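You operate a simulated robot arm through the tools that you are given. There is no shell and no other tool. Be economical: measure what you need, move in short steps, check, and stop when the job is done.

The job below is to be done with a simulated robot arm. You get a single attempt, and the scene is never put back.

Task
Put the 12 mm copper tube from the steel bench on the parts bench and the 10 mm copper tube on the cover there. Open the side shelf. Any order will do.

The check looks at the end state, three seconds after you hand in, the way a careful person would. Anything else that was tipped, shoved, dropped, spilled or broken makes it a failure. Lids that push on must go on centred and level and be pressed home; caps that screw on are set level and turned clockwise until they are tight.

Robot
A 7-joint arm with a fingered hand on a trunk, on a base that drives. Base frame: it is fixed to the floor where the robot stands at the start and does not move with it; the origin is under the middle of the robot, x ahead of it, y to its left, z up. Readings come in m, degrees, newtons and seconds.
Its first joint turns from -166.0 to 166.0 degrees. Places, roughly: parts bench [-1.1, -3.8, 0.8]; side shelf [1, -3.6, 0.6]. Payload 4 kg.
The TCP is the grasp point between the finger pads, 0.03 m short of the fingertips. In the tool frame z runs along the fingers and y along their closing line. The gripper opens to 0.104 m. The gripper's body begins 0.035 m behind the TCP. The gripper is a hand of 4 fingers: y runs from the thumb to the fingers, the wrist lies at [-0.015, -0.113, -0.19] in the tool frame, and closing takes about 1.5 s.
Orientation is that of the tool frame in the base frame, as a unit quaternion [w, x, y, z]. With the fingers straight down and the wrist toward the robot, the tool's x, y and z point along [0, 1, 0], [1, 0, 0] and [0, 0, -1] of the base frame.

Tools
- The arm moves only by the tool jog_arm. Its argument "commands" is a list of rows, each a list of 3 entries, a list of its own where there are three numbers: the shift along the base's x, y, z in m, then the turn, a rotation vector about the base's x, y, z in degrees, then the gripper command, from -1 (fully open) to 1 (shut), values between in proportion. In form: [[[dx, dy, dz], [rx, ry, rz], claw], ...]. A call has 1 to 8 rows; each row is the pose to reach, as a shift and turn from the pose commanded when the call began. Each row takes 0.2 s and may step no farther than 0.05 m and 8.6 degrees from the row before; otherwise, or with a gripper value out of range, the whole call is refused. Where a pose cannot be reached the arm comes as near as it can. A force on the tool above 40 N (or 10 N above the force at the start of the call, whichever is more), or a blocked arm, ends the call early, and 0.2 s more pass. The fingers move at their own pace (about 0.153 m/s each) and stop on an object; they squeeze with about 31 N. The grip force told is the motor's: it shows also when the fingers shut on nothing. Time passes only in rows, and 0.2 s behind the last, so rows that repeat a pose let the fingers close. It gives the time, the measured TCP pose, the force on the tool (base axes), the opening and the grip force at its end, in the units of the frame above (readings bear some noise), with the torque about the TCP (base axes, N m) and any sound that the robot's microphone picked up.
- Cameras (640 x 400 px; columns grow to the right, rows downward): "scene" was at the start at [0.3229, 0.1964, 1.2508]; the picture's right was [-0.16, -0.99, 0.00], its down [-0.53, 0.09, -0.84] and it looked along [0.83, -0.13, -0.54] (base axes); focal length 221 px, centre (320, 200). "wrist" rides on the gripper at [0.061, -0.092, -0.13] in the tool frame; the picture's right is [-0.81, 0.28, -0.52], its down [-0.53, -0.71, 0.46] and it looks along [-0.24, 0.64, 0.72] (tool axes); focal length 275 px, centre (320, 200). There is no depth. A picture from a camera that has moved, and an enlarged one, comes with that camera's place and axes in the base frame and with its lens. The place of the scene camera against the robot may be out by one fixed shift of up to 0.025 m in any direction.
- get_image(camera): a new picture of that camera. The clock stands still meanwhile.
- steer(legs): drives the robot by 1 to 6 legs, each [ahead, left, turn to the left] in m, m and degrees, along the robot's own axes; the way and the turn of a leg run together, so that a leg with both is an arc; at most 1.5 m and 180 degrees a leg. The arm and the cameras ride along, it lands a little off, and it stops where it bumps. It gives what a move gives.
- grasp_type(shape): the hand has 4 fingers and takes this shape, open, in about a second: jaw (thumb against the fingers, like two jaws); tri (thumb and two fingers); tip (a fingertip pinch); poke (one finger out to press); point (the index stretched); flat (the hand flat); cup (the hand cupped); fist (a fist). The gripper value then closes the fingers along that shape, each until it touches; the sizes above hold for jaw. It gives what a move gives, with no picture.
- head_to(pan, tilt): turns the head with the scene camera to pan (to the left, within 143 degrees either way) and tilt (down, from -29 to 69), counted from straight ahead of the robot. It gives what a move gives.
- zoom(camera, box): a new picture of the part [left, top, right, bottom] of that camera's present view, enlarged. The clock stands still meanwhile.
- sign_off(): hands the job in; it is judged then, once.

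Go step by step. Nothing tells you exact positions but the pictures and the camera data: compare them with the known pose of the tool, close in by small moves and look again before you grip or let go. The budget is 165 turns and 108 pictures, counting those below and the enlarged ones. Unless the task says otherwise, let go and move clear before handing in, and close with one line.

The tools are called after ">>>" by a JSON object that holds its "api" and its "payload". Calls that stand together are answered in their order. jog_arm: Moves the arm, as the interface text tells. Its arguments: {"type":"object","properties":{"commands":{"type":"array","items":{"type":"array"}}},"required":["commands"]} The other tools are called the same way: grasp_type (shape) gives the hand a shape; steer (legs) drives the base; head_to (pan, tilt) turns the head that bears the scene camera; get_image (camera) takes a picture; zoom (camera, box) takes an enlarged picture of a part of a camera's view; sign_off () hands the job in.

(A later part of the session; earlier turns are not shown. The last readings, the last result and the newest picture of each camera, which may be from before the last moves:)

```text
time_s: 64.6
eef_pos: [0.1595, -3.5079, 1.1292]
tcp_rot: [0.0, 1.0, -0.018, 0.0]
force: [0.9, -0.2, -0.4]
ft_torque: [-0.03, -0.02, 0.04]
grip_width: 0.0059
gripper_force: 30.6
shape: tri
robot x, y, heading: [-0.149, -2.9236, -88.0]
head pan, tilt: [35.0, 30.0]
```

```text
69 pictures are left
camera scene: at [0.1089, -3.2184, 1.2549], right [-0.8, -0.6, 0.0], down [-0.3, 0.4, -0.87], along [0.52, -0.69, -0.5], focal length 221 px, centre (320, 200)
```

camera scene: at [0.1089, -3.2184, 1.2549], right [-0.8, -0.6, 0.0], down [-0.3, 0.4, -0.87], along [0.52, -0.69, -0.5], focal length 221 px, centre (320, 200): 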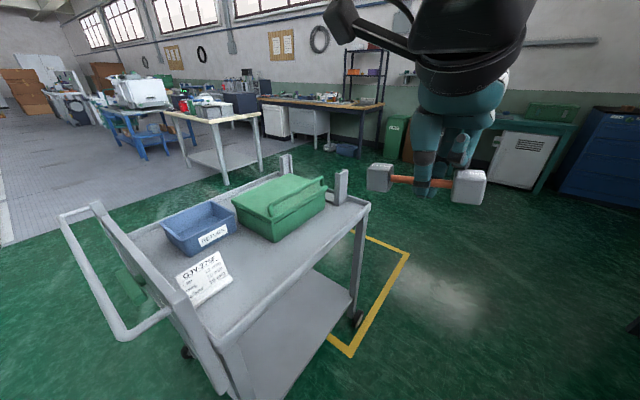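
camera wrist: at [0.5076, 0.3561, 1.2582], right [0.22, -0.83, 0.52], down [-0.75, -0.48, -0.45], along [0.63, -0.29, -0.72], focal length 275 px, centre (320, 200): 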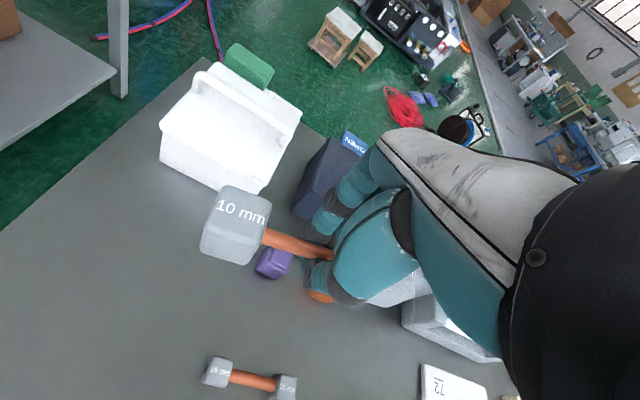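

The "shelf" is a cart with things on it. I zoom in on its side.

>>> {"api": "zoom", "payload": {"camera": "scene", "box": [50, 140, 380, 400]}}

>>> {"api": "head_to", "payload": {"pan": 60, "tilt": 50}}

>>> {"api": "get_image", "payload": {"camera": "scene"}}

```text
1.54 times, centred on (215, 270) of scene
camera zoom: at [0.1089, -3.2184, 1.2549], right [-0.8, -0.6, 0.0], down [-0.3, 0.4, -0.87], along [0.52, -0.69, -0.5], focal length 340 px, centre (482, 92)
```

zoom: 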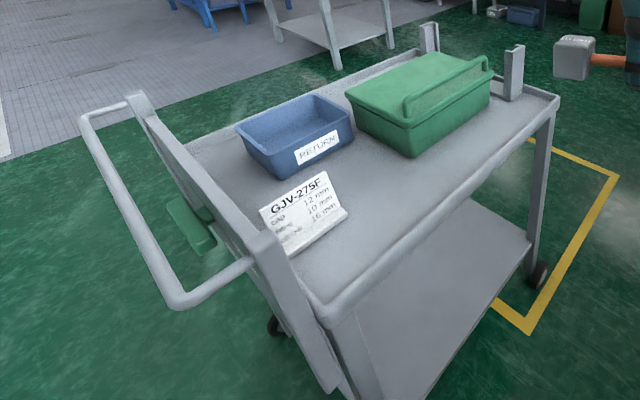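

```text
time_s: 65.5
eef_pos: [0.1611, -3.509, 1.1286]
tcp_rot: [0.0, 1.0, -0.017, 0.001]
force: [-0.5, -0.1, -1.9]
ft_torque: [0.01, 0.07, -0.02]
grip_width: 0.0058
gripper_force: 30.9
shape: tri
robot x, y, heading: [-0.1503, -2.9252, -88.0]
head pan, tilt: [60.0, 50.0]
```

```text
67 pictures are left
camera scene: at [0.1225, -3.1824, 1.2255], right [-0.47, -0.88, 0.0], down [-0.68, 0.36, -0.64], along [0.57, -0.3, -0.77], focal length 221 px, centre (320, 200)
```

scene: 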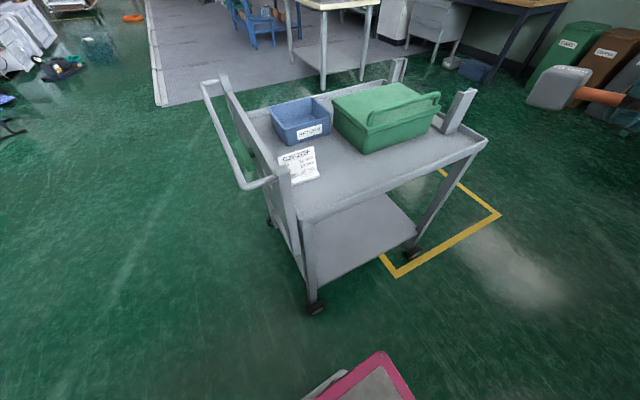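

A card on the cart lists sizes, and a panel with a green handle hangs on the cart's end. I read the card and look at the panel.

>>> {"api": "zoom", "payload": {"camera": "scene", "box": [270, 140, 330, 190]}}

>>> {"api": "zoom", "payload": {"camera": "scene", "box": [190, 60, 350, 320]}}

```text
8.00 times, centred on (300, 165) of scene
camera zoom: at [0.1225, -3.1824, 1.2255], right [-0.47, -0.88, 0.0], down [-0.68, 0.36, -0.64], along [0.57, -0.3, -0.77], focal length 1769 px, centre (480, 480)
```

zoom: 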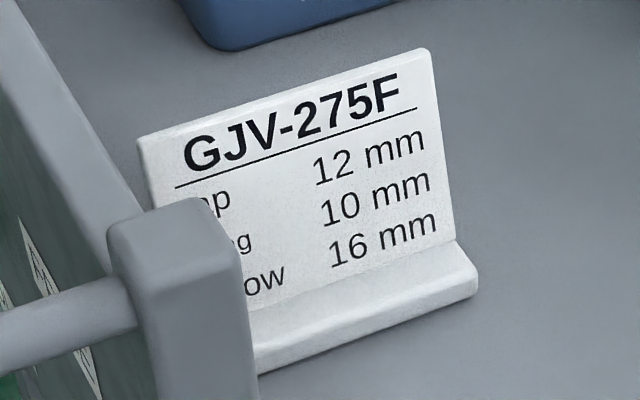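

```text
1.54 times, centred on (270, 190) of scene
camera zoom: at [0.1225, -3.1824, 1.2255], right [-0.47, -0.88, 0.0], down [-0.68, 0.36, -0.64], along [0.57, -0.3, -0.77], focal length 340 px, centre (397, 215)
```

zoom: 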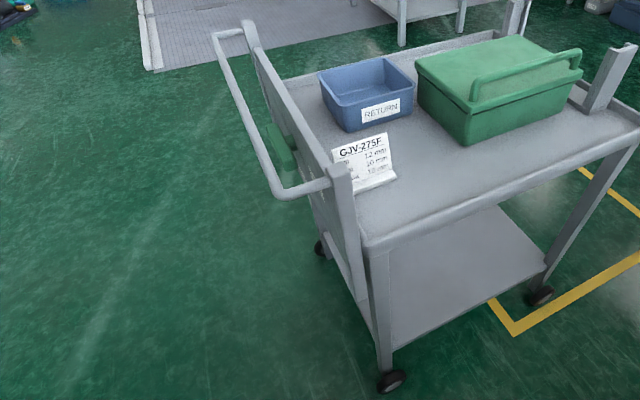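

I look once more over the whole middle of the parts bench from this spot.

>>> {"api": "head_to", "payload": {"pan": -52, "tilt": 30}}

>>> {"api": "zoom", "payload": {"camera": "scene", "box": [210, 60, 470, 220]}}

```text
time_s: 67.4
eef_pos: [0.1612, -3.509, 1.1277]
tcp_rot: [0.0, 1.0, -0.017, 0.0]
force: [-0.4, -0.9, -0.7]
ft_torque: [0.0, 0.04, 0.0]
grip_width: 0.0062
gripper_force: 30.9
shape: tri
robot x, y, heading: [-0.1462, -2.9238, -88.1]
head pan, tilt: [-52.0, 30.0]
```

```text
2.46 times, centred on (340, 140) of scene
camera zoom: at [-0.0147, -3.2044, 1.2549], right [-0.64, 0.77, 0.0], down [0.38, 0.32, -0.87], along [-0.66, -0.56, -0.5], focal length 544 px, centre (271, 348)
```

zoom: 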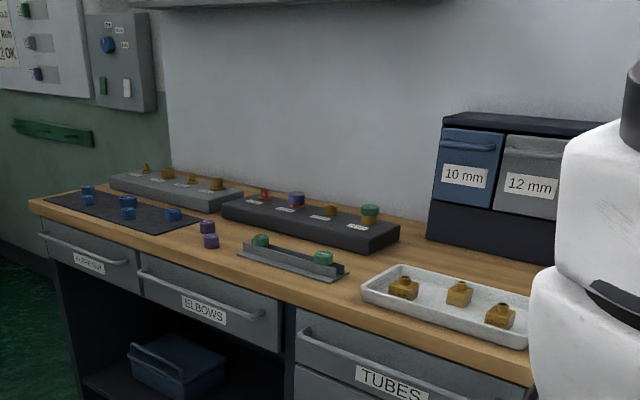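

No cover lies on the parts bench; the only cover-like thing is the flat white plate "72" on the steel bench. I return there, first backing into free floor and turning around so that the arm side faces the steel bench.

>>> {"api": "steer", "payload": {"legs": [[-1.1, 0, 0], [0, 0, 89], [0, 0, 89]]}}

>>> {"api": "head_to", "payload": {"pan": -20, "tilt": 30}}

>>> {"api": "get_image", "payload": {"camera": "scene"}}

```text
time_s: 80.6
eef_pos: [-0.4947, -1.2535, 1.1281]
tcp_rot: [0.0, 0.016, 1.0, 0.0]
force: [0.2, 0.2, -0.1]
ft_torque: [-0.01, -0.02, 0.01]
grip_width: 0.0056
gripper_force: 31.0
shape: tri
robot x, y, heading: [-0.1838, -1.8368, 92.1]
head pan, tilt: [-52.0, 30.0]
```

```text
time_s: 81.6
eef_pos: [-0.4946, -1.2529, 1.1279]
tcp_rot: [0.0, 0.016, 1.0, 0.0]
force: [0.4, 0.0, -1.2]
ft_torque: [0.01, 0.01, -0.01]
grip_width: 0.0058
gripper_force: 31.1
shape: tri
robot x, y, heading: [-0.184, -1.8396, 92.3]
head pan, tilt: [-20.0, 30.0]
```

```text
63 pictures are left
camera scene: at [-0.3717, -1.5084, 1.2549], right [0.95, -0.31, 0.0], down [-0.15, -0.48, -0.87], along [0.27, 0.82, -0.5], focal length 221 px, centre (320, 200)
```

scene: 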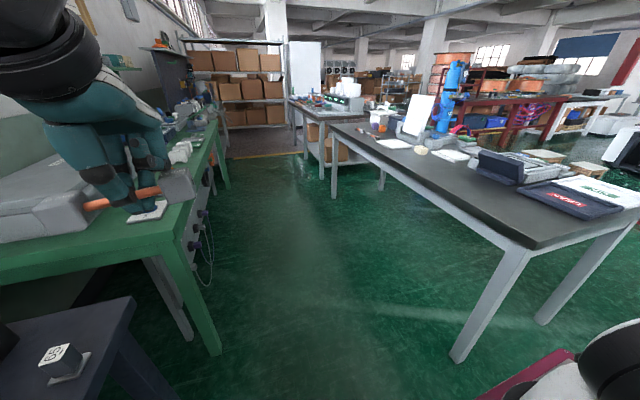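

From here the steel bench shows its right part well. I zoom in on it.

>>> {"api": "zoom", "payload": {"camera": "scene", "box": [330, 85, 640, 255]}}

```text
2.06 times, centred on (485, 170) of scene
camera zoom: at [-0.3717, -1.5084, 1.2549], right [0.95, -0.31, 0.0], down [-0.15, -0.48, -0.87], along [0.27, 0.82, -0.5], focal length 456 px, centre (-21, 262)
```

zoom: 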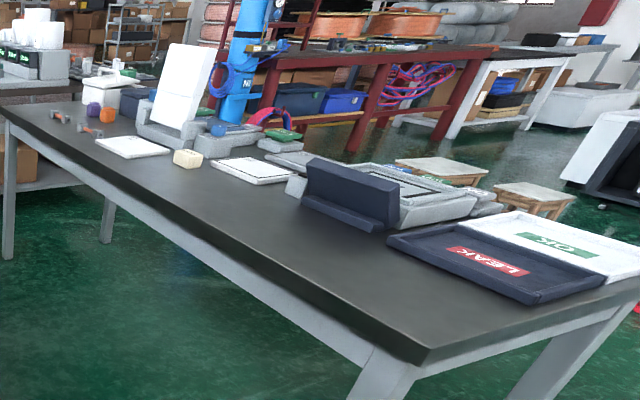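

This is a leak-test bench; I will judge the plates from nearby. First I swing the arm round to the robot's right-front side, keeping high.

>>> {"api": "jog_arm", "payload": {"commands": [[[0.038, 0.031, 0], [0, 0, 0], 1], [[0.076, 0.062, 0], [0, 0, 0], 1], [[0.114, 0.093, 0], [0, 0, 0], 1], [[0.152, 0.124, 0], [0, 0, 0], 1], [[0.19, 0.155, 0], [0, 0, 0], 1], [[0.228, 0.186, 0], [0, 0, 0], 1], [[0.266, 0.217, 0], [0, 0, 0], 1], [[0.304, 0.24, 0], [0, 0, 0], 1]]}}

>>> {"api": "jog_arm", "payload": {"commands": [[[0.049, 0, 0], [0, 0, -5], 1], [[0.098, 0, 0], [0, 0, -10], 1], [[0.147, 0, 0], [0, 0, -15], 1], [[0.196, 0, 0], [0, 0, -20], 1], [[0.245, 0, 0], [0, 0, -25], 1], [[0.294, 0, 0], [0, 0, -30], 1], [[0.343, 0, 0], [0, 0, -36], 1], [[0.392, 0, 0], [0, 0, -42], 1]]}}

>>> {"api": "jog_arm", "payload": {"commands": [[[0.04, -0.028, 0], [0, 0, -6], 1], [[0.08, -0.056, 0], [0, 0, -12], 1], [[0.12, -0.084, 0], [0, 0, -18], 1], [[0.16, -0.112, 0], [0, 0, -24], 1], [[0.2, -0.14, 0], [0, 0, -30], 1], [[0.24, -0.168, 0], [0, 0, -36], 1], [[0.28, -0.196, 0], [0, 0, -42], 1], [[0.32, -0.224, 0], [0, 0, -48], 1]]}}

```text
time_s: 83.4
eef_pos: [-0.1934, -1.0137, 1.1292]
tcp_rot: [0.0, 0.016, 1.0, 0.0]
force: [0.0, -0.5, -1.1]
ft_torque: [0.0, -0.04, 0.02]
grip_width: 0.0055
gripper_force: 31.3
shape: tri
robot x, y, heading: [-0.1873, -1.8379, 92.3]
head pan, tilt: [-20.0, 30.0]
```

```text
time_s: 85.2
eef_pos: [0.2038, -1.0135, 1.1295]
tcp_rot: [0.0, 0.374, 0.927, 0.0]
force: [-0.4, 0.3, -1.0]
ft_torque: [0.01, 0.0, 0.05]
grip_width: 0.0055
gripper_force: 31.0
shape: tri
robot x, y, heading: [-0.183, -1.8374, 92.0]
head pan, tilt: [-20.0, 30.0]
```

```text
time_s: 87.0
eef_pos: [0.5183, -1.237, 1.1292]
tcp_rot: [0.0, 0.719, 0.695, 0.0]
force: [-0.4, 0.2, -1.2]
ft_torque: [-0.04, -0.02, 0.01]
grip_width: 0.0056
gripper_force: 31.2
shape: tri
robot x, y, heading: [-0.1832, -1.8374, 92.3]
head pan, tilt: [-20.0, 30.0]
```

Now I drive to the steel bench, staying parallel to it.

>>> {"api": "steer", "payload": {"legs": [[0, 0.12, -2.2], [1.1, 0, 0]]}}

>>> {"api": "get_image", "payload": {"camera": "wrist"}}

>>> {"api": "head_to", "payload": {"pan": -60, "tilt": 30}}

>>> {"api": "get_image", "payload": {"camera": "scene"}}

```text
time_s: 93.5
eef_pos: [0.4357, -0.1641, 1.1292]
tcp_rot: [0.0, 0.736, 0.677, -0.001]
force: [0.0, 1.2, -1.5]
ft_torque: [0.0, -0.03, 0.0]
grip_width: 0.0059
gripper_force: 30.9
shape: tri
robot x, y, heading: [-0.2986, -0.7295, 89.2]
head pan, tilt: [-20.0, 30.0]
```

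```text
61 pictures are left
camera wrist: at [0.3468, -0.0944, 1.2592], right [0.21, -0.83, 0.52], down [-0.75, -0.47, -0.46], along [0.62, -0.3, -0.72], focal length 275 px, centre (320, 200)
```

wrist: 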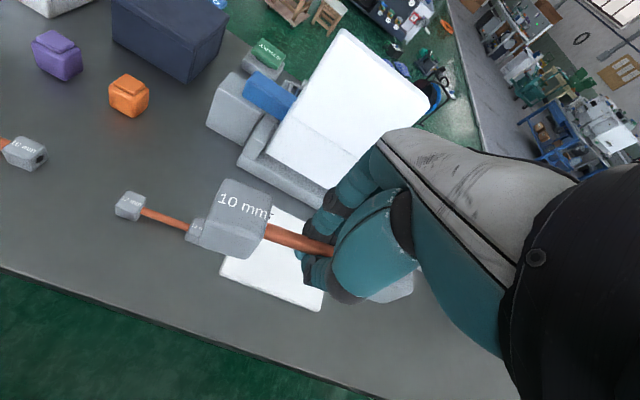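

```text
time_s: 94.6
eef_pos: [0.4338, -0.1633, 1.1292]
tcp_rot: [0.0, 0.736, 0.677, 0.0]
force: [-0.2, 0.8, -1.5]
ft_torque: [-0.04, 0.03, 0.01]
grip_width: 0.0055
gripper_force: 31.0
shape: tri
robot x, y, heading: [-0.299, -0.7278, 89.2]
head pan, tilt: [-60.0, 30.0]
```

```text
60 pictures are left
camera scene: at [-0.423, -0.4326, 1.2549], right [0.49, -0.87, 0.0], down [-0.44, -0.25, -0.87], along [0.75, 0.42, -0.5], focal length 221 px, centre (320, 200)
```

scene: 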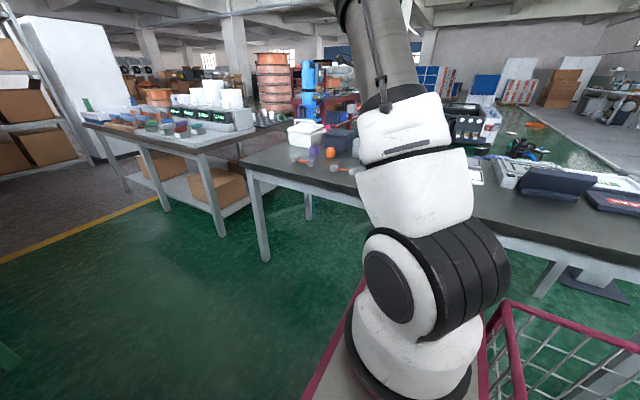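

I slide the hand right to inspect the two white plates with the wrist camera.

>>> {"api": "jog_arm", "payload": {"commands": [[[0.02, -0.04, 0.02], [0, 0, 0], 1], [[0.05, -0.075, 0.03], [0, 0, 0], 1], [[0.08, -0.11, 0.05], [0, 0, 0], 1], [[0.1, -0.15, 0.06], [0, 0, 0], 1], [[0.12, -0.19, 0.07], [0, 0, 0], 1], [[0.13, -0.23, 0.08], [0, 0, 0], 1], [[0.13, -0.27, 0.08], [0, 0, 0], 1], [[0.13, -0.31, 0.08], [0, 0, 0], 1]]}}

>>> {"api": "get_image", "payload": {"camera": "wrist"}}

```text
refused: row 3 steps farther than a row can; nothing moved
```

```text
59 pictures are left
camera wrist: at [0.3468, -0.0944, 1.2592], right [0.21, -0.83, 0.52], down [-0.75, -0.47, -0.46], along [0.62, -0.3, -0.72], focal length 275 px, centre (320, 200)
```

wrist: 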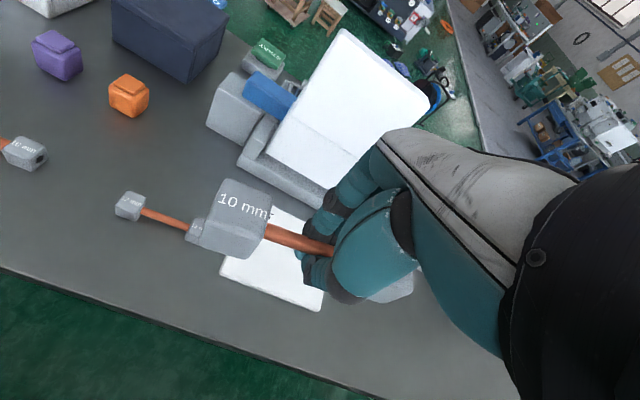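

>>> {"api": "jog_arm", "payload": {"commands": [[[0.02, -0.04, 0.01], [0, 0, 0], 1], [[0.04, -0.08, 0.02], [0, 0, 0], 1], [[0.06, -0.12, 0.03], [0, 0, 0], 1], [[0.08, -0.16, 0.04], [0, 0, 0], 1], [[0.09, -0.2, 0.05], [0, 0, 0], 1], [[0.1, -0.24, 0.06], [0, 0, 0], 1], [[0.1, -0.28, 0.06], [0, 0, 0], 1], [[0.1, -0.32, 0.06], [0, 0, 0], 1]]}}

>>> {"api": "get_image", "payload": {"camera": "wrist"}}

```text
time_s: 96.4
eef_pos: [0.5332, -0.4823, 1.1869]
tcp_rot: [0.0, 0.735, 0.678, -0.001]
force: [0.0, 1.8, -1.2]
ft_torque: [-0.02, 0.05, -0.05]
grip_width: 0.0056
gripper_force: 31.0
shape: tri
robot x, y, heading: [-0.3001, -0.7289, 89.5]
head pan, tilt: [-60.0, 30.0]
```

```text
58 pictures are left
camera wrist: at [0.4461, -0.4121, 1.3177], right [0.21, -0.83, 0.52], down [-0.75, -0.47, -0.46], along [0.62, -0.29, -0.72], focal length 275 px, centre (320, 200)
```

wrist: 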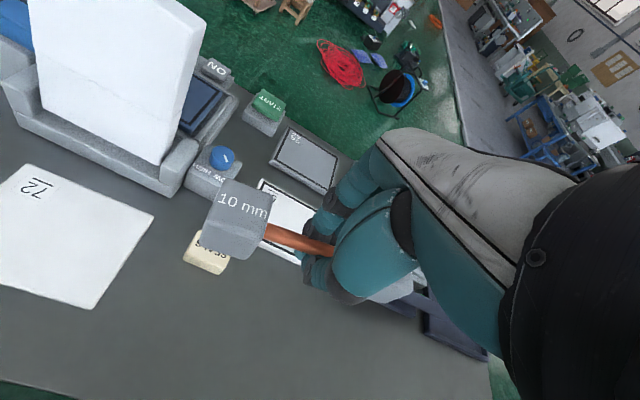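

>>> {"api": "zoom", "payload": {"camera": "wrist", "box": [180, 60, 380, 280]}}

>>> {"api": "zoom", "payload": {"camera": "wrist", "box": [0, 0, 260, 310]}}

```text
1.82 times, centred on (280, 170) of wrist
camera zoom: at [0.4461, -0.4121, 1.3177], right [0.21, -0.83, 0.52], down [-0.75, -0.47, -0.46], along [0.62, -0.29, -0.72], focal length 500 px, centre (393, 254)
```

zoom: 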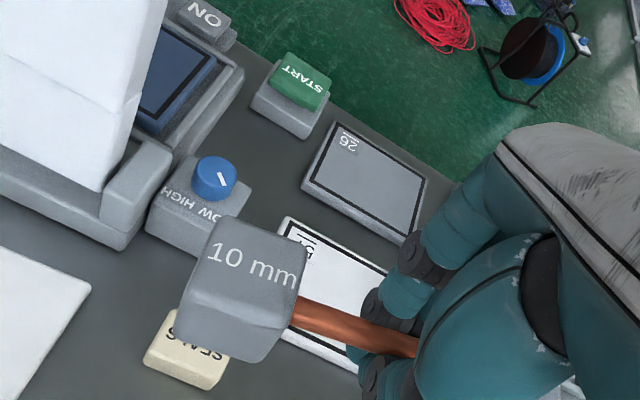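

```text
1.29 times, centred on (130, 155) of wrist
camera zoom: at [0.4461, -0.4121, 1.3177], right [0.21, -0.83, 0.52], down [-0.75, -0.47, -0.46], along [0.62, -0.29, -0.72], focal length 355 px, centre (565, 258)
```

zoom: 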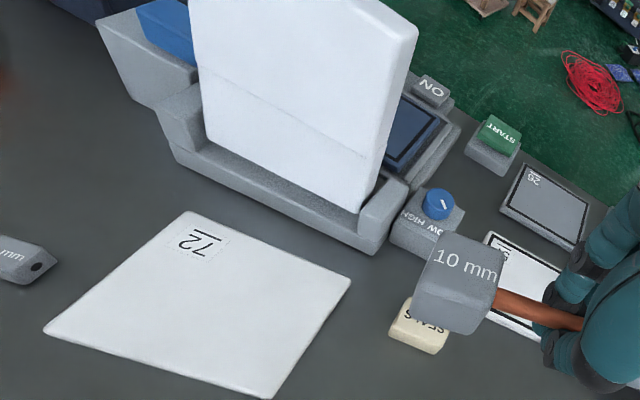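

The plates on this bench are numbered covers (SEALS box, leak tester); the plain white "72" beside the tubes is the cover, centred near (0.577, -0.232). I slide the base a little away for reach and move above it.

>>> {"api": "steer", "payload": {"legs": [[0, 0.06, 0.6]]}}

```text
time_s: 97.4
eef_pos: [0.4696, -0.4729, 1.1883]
tcp_rot: [0.0, 0.732, 0.681, 0.001]
force: [0.0, 0.4, -1.0]
ft_torque: [-0.01, 0.03, 0.0]
grip_width: 0.0058
gripper_force: 31.4
shape: tri
robot x, y, heading: [-0.3577, -0.727, 89.8]
head pan, tilt: [-60.0, 30.0]
```

>>> {"api": "jog_arm", "payload": {"commands": [[[0.016, 0.04, 0], [0, 0, 1], 1], [[0.032, 0.08, 0], [0, 0, 2], 1], [[0.048, 0.12, 0], [0, 0, 3], 1], [[0.064, 0.16, -0.01], [0, 0, 4], 1], [[0.08, 0.2, -0.02], [0, 0, 4], 1], [[0.096, 0.238, -0.04], [0, 0, 4], 1], [[0.096, 0.238, -0.085], [0, 0, 4], 1], [[0.096, 0.238, -0.13], [0, 0, 4], 1]]}}

>>> {"api": "jog_arm", "payload": {"commands": [[[0, 0, -0.045], [0, 0, 0], 1], [[0, 0, -0.09], [0, 0, 0], 1], [[0, 0, -0.13], [0, 0, 0], 1]]}}

>>> {"api": "get_image", "payload": {"camera": "wrist"}}

```text
time_s: 99.2
eef_pos: [0.5651, -0.2371, 1.0598]
tcp_rot: [0.0, 0.707, 0.707, 0.001]
force: [-0.7, -0.7, 0.0]
ft_torque: [0.0, -0.03, 0.01]
grip_width: 0.0055
gripper_force: 30.7
shape: tri
robot x, y, heading: [-0.3568, -0.7281, 90.2]
head pan, tilt: [-60.0, 30.0]
```

```text
time_s: 100.0
eef_pos: [0.5658, -0.2357, 0.9273]
tcp_rot: [-0.001, 0.707, 0.707, 0.0]
force: [0.2, 0.1, -0.2]
ft_torque: [0.01, 0.02, 0.02]
grip_width: 0.0053
gripper_force: 31.2
shape: tri
robot x, y, heading: [-0.3609, -0.7309, 90.1]
head pan, tilt: [-60.0, 30.0]
```

```text
55 pictures are left
camera wrist: at [0.4736, -0.1733, 1.0575], right [0.27, -0.81, 0.52], down [-0.71, -0.53, -0.46], along [0.64, -0.24, -0.72], focal length 275 px, centre (320, 200)
```

wrist: 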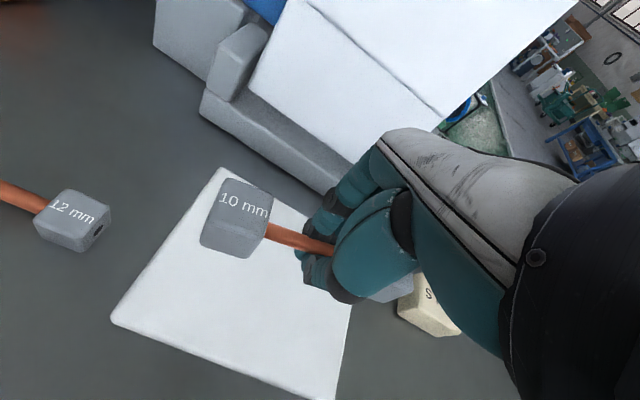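

The tube sits within the plate's outline. I shift slightly and lower gently.

>>> {"api": "jog_arm", "payload": {"commands": [[[0.005, -0.005, -0.035], [0, 0, 0], 1], [[0.01, -0.005, -0.06], [0, 0, 0], 1], [[0.01, -0.005, -0.07], [0, 0, 0], 1]]}}

>>> {"api": "get_image", "payload": {"camera": "wrist"}}

```text
time_s: 100.8
eef_pos: [0.5764, -0.2409, 0.8589]
tcp_rot: [0.0, 0.707, 0.707, 0.0]
force: [0.4, 0.0, -0.3]
ft_torque: [-0.01, 0.02, -0.02]
grip_width: 0.0054
gripper_force: 31.3
shape: tri
robot x, y, heading: [-0.3582, -0.729, 89.8]
head pan, tilt: [-60.0, 30.0]
```

```text
54 pictures are left
camera wrist: at [0.4839, -0.1783, 0.9893], right [0.27, -0.81, 0.52], down [-0.71, -0.53, -0.46], along [0.64, -0.24, -0.72], focal length 275 px, centre (320, 200)
```

wrist: 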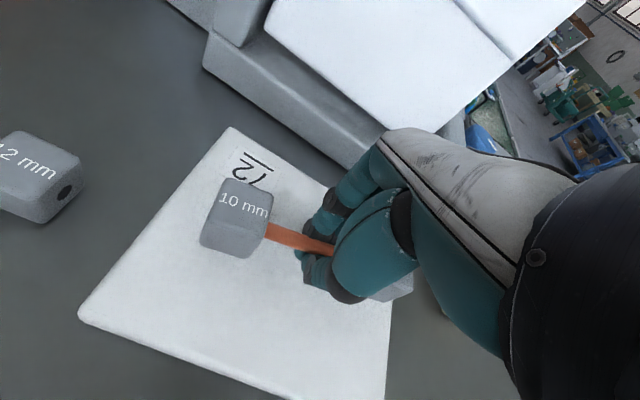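

>>> {"api": "jog_arm", "payload": {"commands": [[[0, 0, -0.004], [0, 0, 0], 1], [[0, 0, -0.008], [0, 0, 0], 1], [[0, 0, -0.01], [0, 0, 0], 1]]}}

>>> {"api": "jog_arm", "payload": {"commands": [[[0, 0, -0.002], [0, 0, 0], 1], [[0, 0, -0.004], [0, 0, 0], 1]]}}

```text
time_s: 101.6
eef_pos: [0.5758, -0.2405, 0.848]
tcp_rot: [-0.001, 0.707, 0.707, 0.001]
force: [0.3, 0.3, -1.3]
ft_torque: [-0.03, 0.01, 0.0]
grip_width: 0.0053
gripper_force: 31.2
shape: tri
robot x, y, heading: [-0.3585, -0.7286, 90.0]
head pan, tilt: [-60.0, 30.0]
```

```text
time_s: 102.2
eef_pos: [0.5771, -0.2388, 0.8446]
tcp_rot: [0.002, 0.707, 0.707, 0.0]
force: [0.6, 0.0, 2.6]
ft_torque: [0.0, -0.01, -0.03]
grip_width: 0.005
gripper_force: 30.8
shape: tri
robot x, y, heading: [-0.3616, -0.7305, 90.3]
head pan, tilt: [-60.0, 30.0]
```

>>> {"api": "jog_arm", "payload": {"commands": [[[0, 0, -0.002], [0, 0, 0], 1]]}}

>>> {"api": "zoom", "payload": {"camera": "wrist", "box": [60, 100, 420, 400]}}

```text
time_s: 102.6
eef_pos: [0.5769, -0.24, 0.8443]
tcp_rot: [0.001, 0.707, 0.707, 0.003]
force: [0.0, 1.8, 12.8]
ft_torque: [0.09, -0.03, 0.01]
grip_width: 0.0053
gripper_force: 30.9
shape: tri
robot x, y, heading: [-0.3597, -0.7331, 90.1]
head pan, tilt: [-60.0, 30.0]
```

```text
1.33 times, centred on (240, 250) of wrist
camera zoom: at [0.4843, -0.1774, 0.9742], right [0.27, -0.81, 0.52], down [-0.71, -0.53, -0.46], along [0.65, -0.24, -0.72], focal length 367 px, centre (427, 133)
```

zoom: 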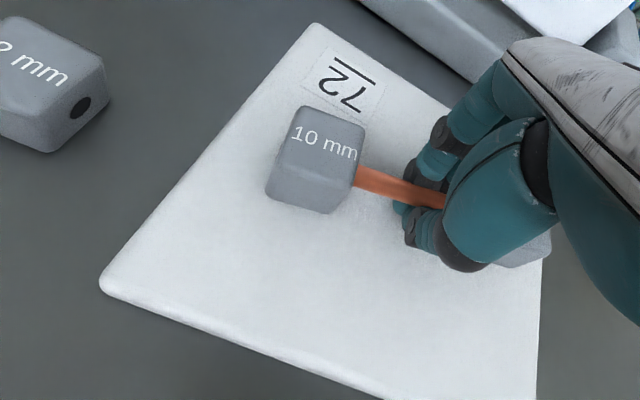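

Contact is made at 12.8 N, with the tube resting on the cover. I open gradually and rise.

>>> {"api": "jog_arm", "payload": {"commands": [[[0, 0, 0.001], [0, 0, 0], 0.8], [[0, 0, 0.001], [0, 0, 0], 0.5], [[0, 0, 0.001], [0, 0, 0], 0], [[0, 0, 0.001], [0, 0, 0], -0.5], [[0, 0, 0.001], [0, 0, 0], -1], [[0, 0, 0.001], [0, 0, 0], -1]]}}

>>> {"api": "get_image", "payload": {"camera": "wrist"}}

```text
time_s: 104.0
eef_pos: [0.5763, -0.2409, 0.843]
tcp_rot: [0.0, 0.707, 0.707, 0.0]
force: [-1.3, -0.7, 19.1]
ft_torque: [-0.15, -1.26, -0.08]
grip_width: 0.1034
gripper_force: 0.0
shape: tri
robot x, y, heading: [-0.3605, -0.7265, 90.1]
head pan, tilt: [-60.0, 30.0]
```

```text
52 pictures are left
camera wrist: at [0.4838, -0.178, 0.973], right [0.27, -0.81, 0.52], down [-0.71, -0.53, -0.46], along [0.64, -0.24, -0.72], focal length 275 px, centre (320, 200)
```

wrist: 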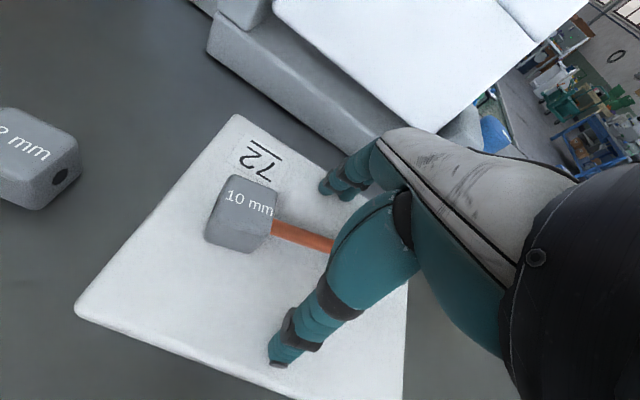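

Released; the thumb tip presses on the plate slightly, so I go straight up now.

>>> {"api": "jog_arm", "payload": {"commands": [[[0, 0, 0.02], [0, 0, 0], -1], [[0, 0, 0.06], [0, 0, 0], -1], [[0, 0, 0.1], [0, 0, 0], -1], [[0, 0, 0.14], [0, 0, 0], -1]]}}

>>> {"api": "get_image", "payload": {"camera": "wrist"}}

```text
time_s: 105.0
eef_pos: [0.5767, -0.2387, 0.9797]
tcp_rot: [-0.001, 0.708, 0.706, -0.001]
force: [0.0, 1.0, 0.5]
ft_torque: [0.03, 0.01, 0.02]
grip_width: 0.1039
gripper_force: 0.1
shape: tri
robot x, y, heading: [-0.3573, -0.7285, 89.6]
head pan, tilt: [-60.0, 30.0]
```

```text
51 pictures are left
camera wrist: at [0.4834, -0.1767, 1.1111], right [0.27, -0.81, 0.52], down [-0.71, -0.53, -0.45], along [0.64, -0.24, -0.73], focal length 275 px, centre (320, 200)
```

wrist: 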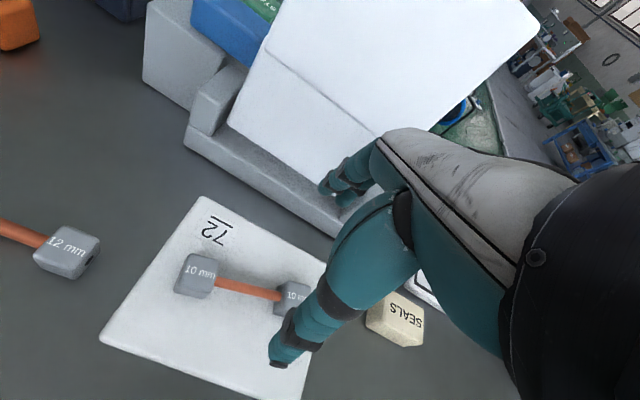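

The 10 mm tube lies neatly on the cover. Now I move above the 12 mm tube at about (0.542, -0.036).

>>> {"api": "jog_arm", "payload": {"commands": [[[-0.007, 0.045, 0], [0, 0, 1], -1], [[-0.014, 0.09, 0], [0, 0, 2], -1], [[-0.021, 0.135, 0], [0, 0, 3], -1], [[-0.028, 0.18, -0.01], [0, 0, 4], -1], [[-0.034, 0.203, -0.04], [0, 0, 4.4], -1]]}}

>>> {"api": "get_image", "payload": {"camera": "wrist"}}

```text
time_s: 106.2
eef_pos: [0.5437, -0.0374, 0.9454]
tcp_rot: [0.0, 0.68, 0.733, 0.0]
force: [-0.1, -0.2, 0.9]
ft_torque: [0.03, 0.01, 0.01]
grip_width: 0.104
gripper_force: 0.1
shape: tri
robot x, y, heading: [-0.3577, -0.7325, 90.0]
head pan, tilt: [-60.0, 30.0]
```

```text
50 pictures are left
camera wrist: at [0.4464, 0.0177, 1.0754], right [0.34, -0.79, 0.52], down [-0.67, -0.59, -0.46], along [0.66, -0.19, -0.72], focal length 275 px, centre (320, 200)
```

wrist: 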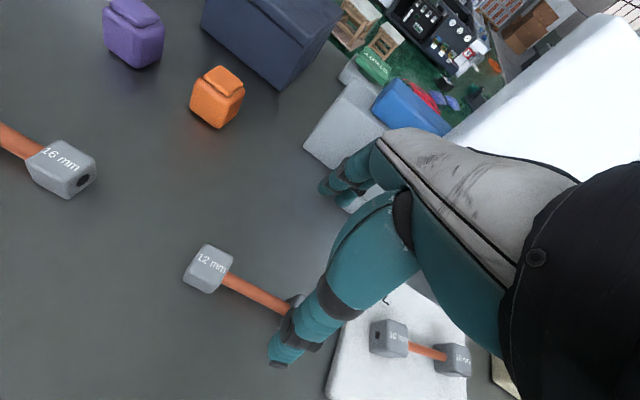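

Aligned within a few mm. I descend.

>>> {"api": "jog_arm", "payload": {"commands": [[[-0.005, -0.002, -0.04], [0, 0, 0], -1], [[-0.005, -0.002, -0.08], [0, 0, 0], -1], [[-0.005, -0.002, -0.1], [0, 0, 0], -1]]}}

>>> {"api": "get_image", "payload": {"camera": "wrist"}}

```text
time_s: 107.0
eef_pos: [0.5383, -0.0407, 0.8427]
tcp_rot: [0.0, 0.68, 0.734, 0.0]
force: [-0.2, -0.3, 0.0]
ft_torque: [-0.05, 0.0, -0.01]
grip_width: 0.1036
gripper_force: 0.0
shape: tri
robot x, y, heading: [-0.3594, -0.7282, 90.1]
head pan, tilt: [-60.0, 30.0]
```

```text
49 pictures are left
camera wrist: at [0.4414, 0.0141, 0.973], right [0.34, -0.79, 0.52], down [-0.67, -0.59, -0.46], along [0.66, -0.19, -0.72], focal length 275 px, centre (320, 200)
```

wrist: 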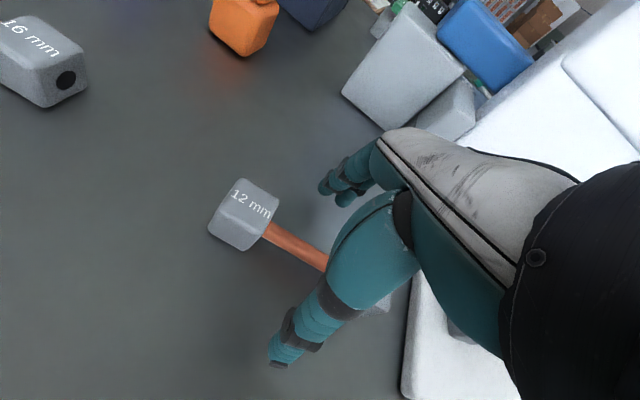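

>>> {"api": "jog_arm", "payload": {"commands": [[[0, 0, -0.011], [0, 0, 0], -1], [[0, 0, -0.011], [0, 0, 0], 0], [[0, 0, -0.011], [0, 0, 0], 0.5], [[0, 0, -0.011], [0, 0, 0], 1], [[0, 0, -0.011], [0, 0, 0], 1], [[0, 0, -0.011], [0, 0, 0], 1], [[0, 0, -0.011], [0, 0, 0], 1], [[0, 0, -0.011], [0, 0, 0], 1]]}}

>>> {"api": "get_image", "payload": {"camera": "wrist"}}

```text
time_s: 108.8
eef_pos: [0.539, -0.0394, 0.8327]
tcp_rot: [0.0, 0.68, 0.733, 0.001]
force: [-0.2, -1.1, -0.8]
ft_torque: [0.02, -0.01, 0.0]
grip_width: 0.0052
gripper_force: 31.3
shape: tri
robot x, y, heading: [-0.361, -0.7325, 90.0]
head pan, tilt: [-60.0, 30.0]
```

```text
48 pictures are left
camera wrist: at [0.4413, 0.0153, 0.9621], right [0.34, -0.79, 0.52], down [-0.67, -0.59, -0.46], along [0.66, -0.19, -0.72], focal length 275 px, centre (320, 200)
```

wrist: 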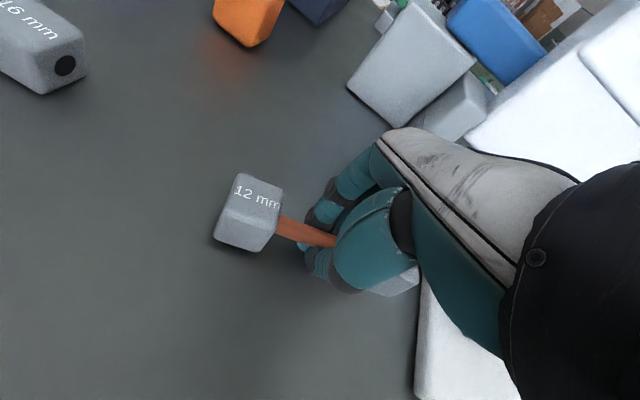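

Gripped. I lift high and retract a little before driving.

>>> {"api": "jog_arm", "payload": {"commands": [[[0, 0, 0.04], [0, 0, 0], 1], [[0, 0, 0.085], [0, 0, 0], 1], [[0, 0, 0.13], [0, 0, 0], 1], [[0, 0, 0.175], [0, 0, 0], 1], [[0, 0, 0.22], [0, 0, 0], 1], [[-0.03, 0, 0.26], [0, 0, 0], 1], [[-0.07, 0, 0.28], [0, 0, 0], 1], [[-0.11, 0, 0.3], [0, 0, 0], 1]]}}

>>> {"api": "get_image", "payload": {"camera": "wrist"}}

```text
time_s: 110.6
eef_pos: [0.4628, -0.0128, 1.1486]
tcp_rot: [-0.001, 0.681, 0.732, -0.003]
force: [0.1, -0.5, -1.8]
ft_torque: [0.04, 0.02, 0.03]
grip_width: 0.0055
gripper_force: 31.0
shape: tri
out of reach, approached as far as the arm can: row 4, 5, 7, 8
robot x, y, heading: [-0.3582, -0.7296, 89.9]
head pan, tilt: [-60.0, 30.0]
```

```text
47 pictures are left
camera wrist: at [0.3664, 0.0424, 1.2796], right [0.34, -0.79, 0.52], down [-0.67, -0.59, -0.45], along [0.66, -0.2, -0.73], focal length 275 px, centre (320, 200)
```

wrist: 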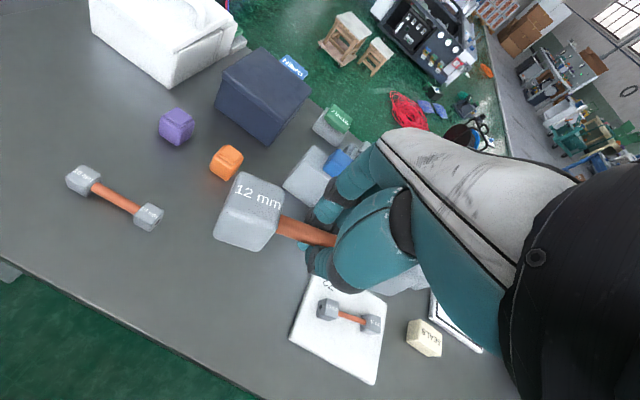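

The tube is held; scene intact. I reverse past the bench end, shift right and turn around towards the parts bench.

>>> {"api": "steer", "payload": {"legs": [[-1.05, 0, 0], [0, -0.35, 0], [0, 0, -90], [0, 0, -90]]}}

>>> {"api": "get_image", "payload": {"camera": "wrist"}}

```text
time_s: 125.6
eef_pos: [-0.8555, -2.4714, 1.1493]
tcp_rot: [-0.001, 0.721, -0.693, 0.0]
force: [-0.4, 0.3, -1.1]
ft_torque: [0.03, -0.04, 0.01]
grip_width: 0.0053
gripper_force: 31.2
shape: tri
robot x, y, heading: [-0.0062, -1.787, -92.4]
head pan, tilt: [-60.0, 30.0]
```

```text
46 pictures are left
camera wrist: at [-0.7626, -2.5289, 1.2801], right [-0.31, 0.8, 0.52], down [0.69, 0.56, -0.45], along [-0.65, 0.22, -0.73], focal length 275 px, centre (320, 200)
```

wrist: 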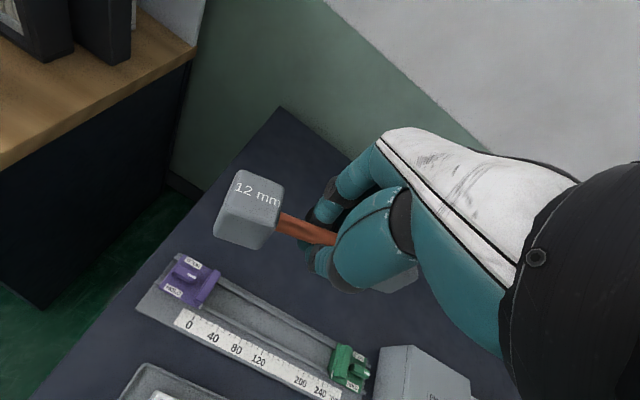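

I pull the hand in from the bench so it passes clear of the tall filters, then drive ahead to the parts bench.

>>> {"api": "jog_arm", "payload": {"commands": [[[0.045, 0, 0.01], [0, 0, 0], 1], [[0.09, 0, 0.02], [0, 0, 0], 1], [[0.135, 0, 0.03], [0, 0, 0], 1], [[0.18, 0, 0.04], [0, 0, 0], 1], [[0.22, 0, 0.05], [0, 0, 0], 1]]}}

>>> {"api": "steer", "payload": {"legs": [[0, 0, 2.4], [1.4, 0, 0]]}}

>>> {"api": "get_image", "payload": {"camera": "wrist"}}

```text
time_s: 126.8
eef_pos: [-0.7141, -2.5481, 1.2715]
tcp_rot: [-0.004, 0.72, -0.694, 0.001]
force: [0.1, 0.6, -2.6]
ft_torque: [-0.02, -0.02, 0.0]
grip_width: 0.0053
gripper_force: 31.3
shape: tri
out of reach, approached as far as the arm can: row 1, 2, 3, 4, 5
robot x, y, heading: [-0.0025, -1.786, -92.2]
head pan, tilt: [-60.0, 30.0]
```

```text
time_s: 134.1
eef_pos: [-0.6728, -3.9705, 1.2711]
tcp_rot: [-0.004, 0.735, -0.678, 0.0]
force: [0.7, -0.2, -1.0]
ft_torque: [0.0, 0.0, -0.04]
grip_width: 0.0054
gripper_force: 31.0
shape: tri
robot x, y, heading: [-0.0031, -3.1779, -89.7]
head pan, tilt: [-60.0, 30.0]
```

```text
45 pictures are left
camera wrist: at [-0.5784, -4.0242, 1.4014], right [-0.34, 0.78, 0.52], down [0.67, 0.59, -0.45], along [-0.66, 0.19, -0.73], focal length 275 px, centre (320, 200)
```

wrist: 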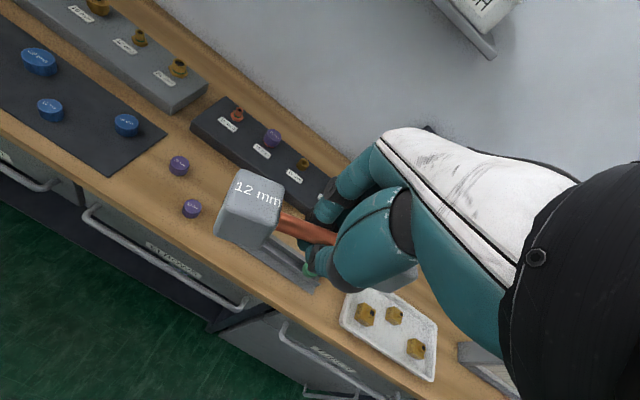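

I move the hand over the area between the white tray and the bin cabinet to inspect it.

>>> {"api": "jog_arm", "payload": {"commands": [[[-0.02, 0.04, 0], [0, 0, 0], 1], [[-0.04, 0.08, 0], [0, 0, 0], 1], [[-0.06, 0.12, 0], [0, 0, 0], 1], [[-0.08, 0.16, 0], [0, 0, 0], 1], [[-0.1, 0.2, 0], [0, 0, 0], 1], [[-0.12, 0.24, 0], [0, 0, 0], 1], [[-0.14, 0.28, 0], [0, 0, 0], 1], [[-0.16, 0.32, 0], [0, 0, 0], 1]]}}

>>> {"api": "get_image", "payload": {"camera": "wrist"}}

```text
time_s: 135.9
eef_pos: [-0.8561, -3.6568, 1.2851]
tcp_rot: [-0.003, 0.736, -0.677, 0.001]
force: [0.3, -0.7, -0.7]
ft_torque: [0.04, 0.0, -0.01]
grip_width: 0.0049
gripper_force: 30.9
shape: tri
out of reach, approached as far as the arm can: row 1, 2, 3, 4, 5, 6, 7, 8
robot x, y, heading: [-0.0021, -3.1761, -89.7]
head pan, tilt: [-60.0, 30.0]
```

```text
44 pictures are left
camera wrist: at [-0.7612, -3.7109, 1.4155], right [-0.34, 0.78, 0.52], down [0.67, 0.59, -0.45], along [-0.66, 0.19, -0.73], focal length 275 px, centre (320, 200)
```

wrist: 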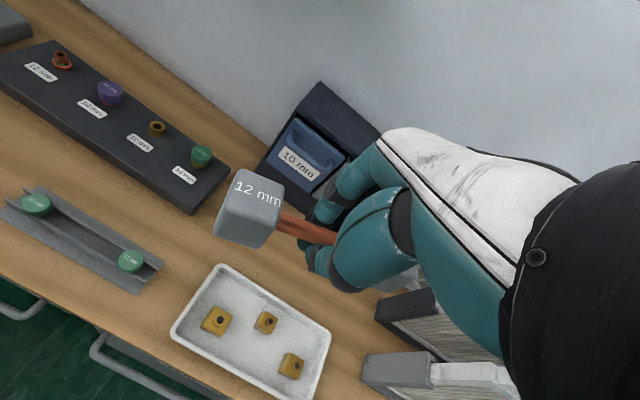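

The wood between the tray (back edge x≈-0.99) and the cabinet (front x≈-1.25) is free. I aim at (-1.11, -3.60) and approach from above.

>>> {"api": "jog_arm", "payload": {"commands": [[[-0.042, 0.01, -0.01], [0, 0, -1], 1], [[-0.084, 0.02, -0.02], [0, 0, -2], 1], [[-0.126, 0.03, -0.03], [0, 0, -3], 1], [[-0.168, 0.04, -0.04], [0, 0, -4], 1], [[-0.21, 0.05, -0.06], [0, 0, -5], 1], [[-0.252, 0.057, -0.08], [0, 0, -5], 1], [[-0.252, 0.057, -0.12], [0, 0, -5], 1]]}}

>>> {"api": "get_image", "payload": {"camera": "wrist"}}

```text
time_s: 137.5
eef_pos: [-0.9547, -3.5914, 1.122]
tcp_rot: [0.004, -0.705, 0.709, -0.001]
force: [0.1, 0.1, 1.6]
ft_torque: [0.01, 0.0, 0.01]
grip_width: 0.0053
gripper_force: 31.2
shape: tri
out of reach, approached as far as the arm can: row 1, 2, 3, 4, 5, 6, 7
robot x, y, heading: [-0.0013, -3.179, -89.8]
head pan, tilt: [-60.0, 30.0]
```

```text
43 pictures are left
camera wrist: at [-0.8649, -3.6533, 1.2514], right [-0.27, 0.81, 0.52], down [0.72, 0.53, -0.45], along [-0.64, 0.25, -0.73], focal length 275 px, centre (320, 200)
```

wrist: 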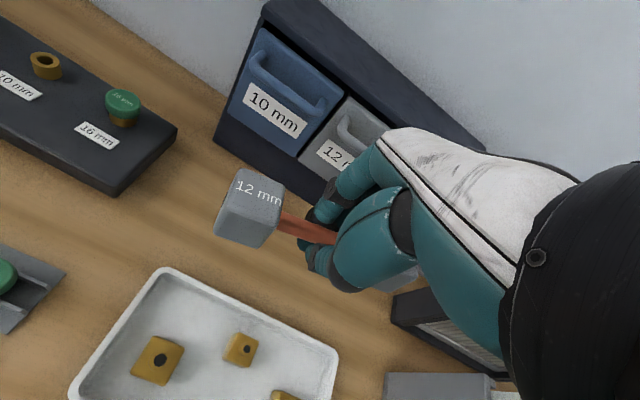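

Reach is short at this height, so I slide the base 0.13 m nearer the bench.

>>> {"api": "steer", "payload": {"legs": [[0, -0.13, 0]]}}

>>> {"api": "get_image", "payload": {"camera": "wrist"}}

```text
time_s: 138.8
eef_pos: [-1.0892, -3.593, 1.1201]
tcp_rot: [0.004, -0.706, 0.709, -0.001]
force: [0.2, 0.0, -1.1]
ft_torque: [0.06, -0.05, 0.03]
grip_width: 0.0053
gripper_force: 30.8
shape: tri
robot x, y, heading: [-0.1318, -3.1797, -89.7]
head pan, tilt: [-60.0, 30.0]
```

```text
42 pictures are left
camera wrist: at [-0.9992, -3.6543, 1.251], right [-0.27, 0.81, 0.52], down [0.72, 0.53, -0.45], along [-0.64, 0.25, -0.73], focal length 275 px, centre (320, 200)
```

wrist: 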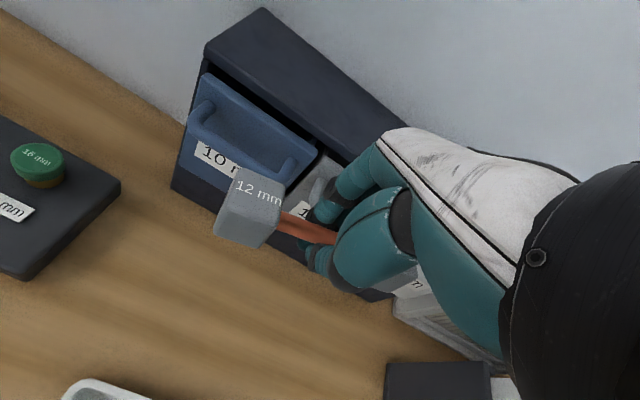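

Now directly above a clear spot. I go down.

>>> {"api": "jog_arm", "payload": {"commands": [[[0, -0.005, -0.045], [0, 0, 0], 1], [[0, -0.01, -0.09], [0, 0, 0], 1], [[0, -0.01, -0.135], [0, 0, 0], 1], [[0, -0.01, -0.18], [0, 0, 0], 1], [[0, -0.01, -0.21], [0, 0, 0], 1], [[0, -0.01, -0.23], [0, 0, 0], 1]]}}

>>> {"api": "get_image", "payload": {"camera": "wrist"}}

```text
time_s: 140.2
eef_pos: [-1.1324, -3.6074, 0.8937]
tcp_rot: [0.004, -0.705, 0.709, -0.002]
force: [-0.1, -0.3, -0.5]
ft_torque: [-0.03, -0.03, 0.01]
grip_width: 0.0052
gripper_force: 31.0
shape: tri
out of reach, approached as far as the arm can: row 1, 2, 3, 4, 5, 6
robot x, y, heading: [-0.1384, -3.1796, -89.9]
head pan, tilt: [-60.0, 30.0]
```

```text
41 pictures are left
camera wrist: at [-1.0433, -3.6697, 1.0251], right [-0.27, 0.81, 0.52], down [0.72, 0.53, -0.45], along [-0.64, 0.25, -0.73], focal length 275 px, centre (320, 200)
```

wrist: 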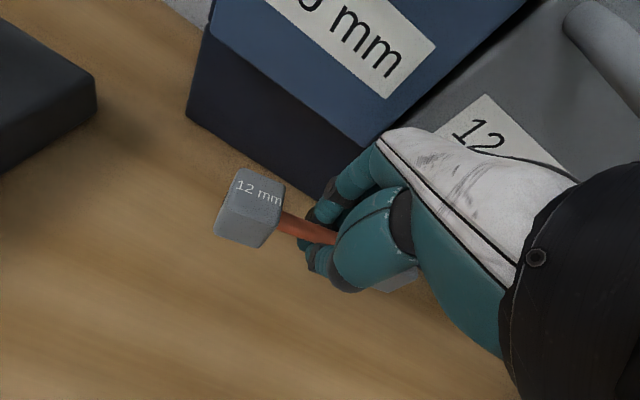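

The hand drifted towards the cabinet. I bring it back 4 cm.

>>> {"api": "jog_arm", "payload": {"commands": [[[0.02, 0, 0], [0, 0, 0], 1], [[0.045, 0, 0], [0, 0, 0], 1], [[0.05, 0, -0.01], [0, 0, 0], 1]]}}

```text
time_s: 141.0
eef_pos: [-1.1311, -3.619, 0.8891]
tcp_rot: [0.005, -0.705, 0.709, -0.002]
force: [0.5, -1.1, -1.5]
ft_torque: [0.01, 0.0, -0.05]
grip_width: 0.0052
gripper_force: 30.9
shape: tri
out of reach, approached as far as the arm can: row 1, 2, 3
robot x, y, heading: [-0.1325, -3.1797, -89.8]
head pan, tilt: [-60.0, 30.0]
```

The arm is at a joint limit here, so I move the base instead: 5 cm away from the bench.

>>> {"api": "steer", "payload": {"legs": [[0, 0.05, 0]]}}

>>> {"api": "jog_arm", "payload": {"commands": [[[0, 0, -0.01], [0, 0, 0], 1], [[0, 0, -0.02], [0, 0, 0], 1]]}}

>>> {"api": "get_image", "payload": {"camera": "wrist"}}

```text
time_s: 141.9
eef_pos: [-1.0804, -3.6182, 0.8904]
tcp_rot: [0.004, -0.705, 0.709, -0.002]
force: [-0.3, -0.3, -2.0]
ft_torque: [-0.06, -0.01, 0.01]
grip_width: 0.0054
gripper_force: 30.9
shape: tri
robot x, y, heading: [-0.0879, -3.1739, -89.8]
head pan, tilt: [-60.0, 30.0]
```

```text
time_s: 142.6
eef_pos: [-1.0815, -3.6191, 0.8701]
tcp_rot: [0.006, -0.705, 0.709, -0.002]
force: [-1.0, -0.1, -1.0]
ft_torque: [-0.02, -0.02, 0.03]
grip_width: 0.0052
gripper_force: 31.1
shape: tri
robot x, y, heading: [-0.0837, -3.1754, -89.8]
head pan, tilt: [-60.0, 30.0]
```

```text
40 pictures are left
camera wrist: at [-0.9923, -3.6802, 0.9997], right [-0.28, 0.81, 0.52], down [0.72, 0.53, -0.45], along [-0.64, 0.25, -0.73], focal length 275 px, centre (320, 200)
```

wrist: 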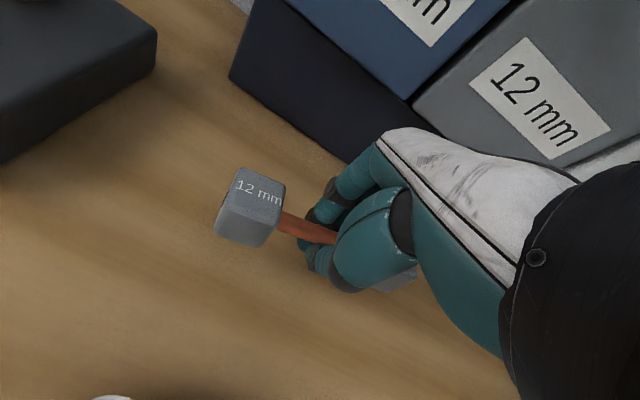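

>>> {"api": "jog_arm", "payload": {"commands": [[[0, 0, -0.005], [0, 0, 0], 1], [[0, 0, -0.01], [0, 0, 0], 1], [[0, 0, -0.014], [0, 0, 0], 1], [[0, 0, -0.018], [0, 0, 0], 1]]}}

>>> {"api": "get_image", "payload": {"camera": "wrist"}}

```text
time_s: 143.6
eef_pos: [-1.0808, -3.6188, 0.8509]
tcp_rot: [0.005, -0.704, 0.71, -0.002]
force: [0.6, 0.2, -0.3]
ft_torque: [0.0, -0.04, 0.0]
grip_width: 0.0054
gripper_force: 31.1
shape: tri
robot x, y, heading: [-0.0846, -3.1779, -89.7]
head pan, tilt: [-60.0, 30.0]
```

```text
39 pictures are left
camera wrist: at [-0.9925, -3.6802, 0.9817], right [-0.28, 0.81, 0.52], down [0.72, 0.53, -0.45], along [-0.64, 0.25, -0.73], focal length 275 px, centre (320, 200)
```

wrist: 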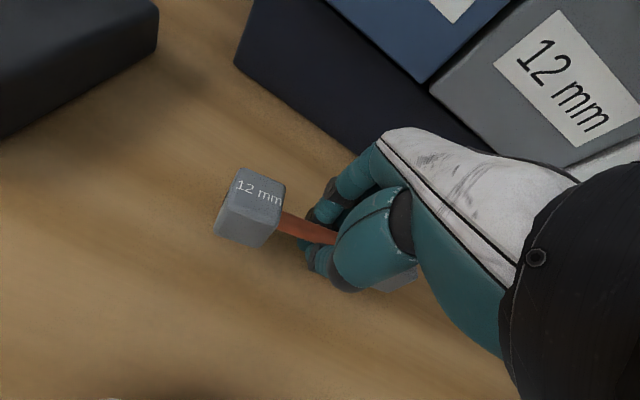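

>>> {"api": "jog_arm", "payload": {"commands": [[[0, 0, -0.003], [0, 0, 0], 1], [[0, 0, -0.006], [0, 0, 0], 1], [[0, 0, -0.009], [0, 0, 0], 1], [[0, 0, -0.012], [0, 0, 0], 1]]}}

>>> {"api": "jog_arm", "payload": {"commands": [[[0, 0, -0.002], [0, 0, 0], 1], [[0, 0, -0.004], [0, 0, 0], 1], [[0, 0, -0.006], [0, 0, 0], 1]]}}

>>> {"api": "zoom", "payload": {"camera": "wrist", "box": [180, 130, 440, 330]}}

```text
time_s: 144.6
eef_pos: [-1.0816, -3.6187, 0.8399]
tcp_rot: [0.004, -0.705, 0.709, -0.003]
force: [0.5, 0.1, -0.1]
ft_torque: [-0.03, 0.01, -0.03]
grip_width: 0.0054
gripper_force: 31.4
shape: tri
robot x, y, heading: [-0.0876, -3.1759, -89.6]
head pan, tilt: [-60.0, 30.0]
```

```text
time_s: 145.3
eef_pos: [-1.0814, -3.6188, 0.8339]
tcp_rot: [0.004, -0.704, 0.71, -0.002]
force: [0.4, -0.3, -0.1]
ft_torque: [0.0, -0.02, -0.02]
grip_width: 0.0052
gripper_force: 30.7
shape: tri
robot x, y, heading: [-0.0845, -3.1772, -89.9]
head pan, tilt: [-60.0, 30.0]
```

```text
2.00 times, centred on (310, 230) of wrist
camera zoom: at [-0.9925, -3.6803, 0.9638], right [-0.27, 0.81, 0.52], down [0.72, 0.53, -0.45], along [-0.64, 0.25, -0.73], focal length 551 px, centre (340, 140)
```

zoom: 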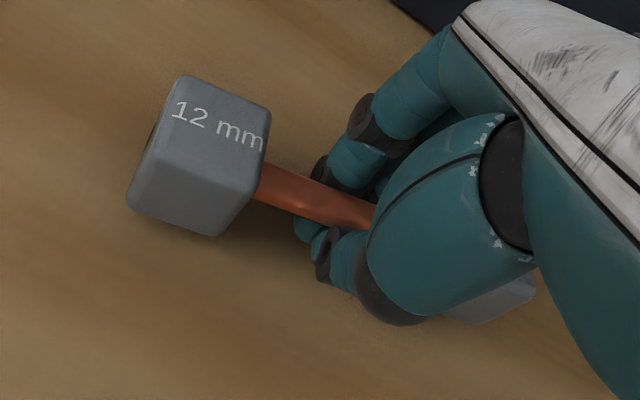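

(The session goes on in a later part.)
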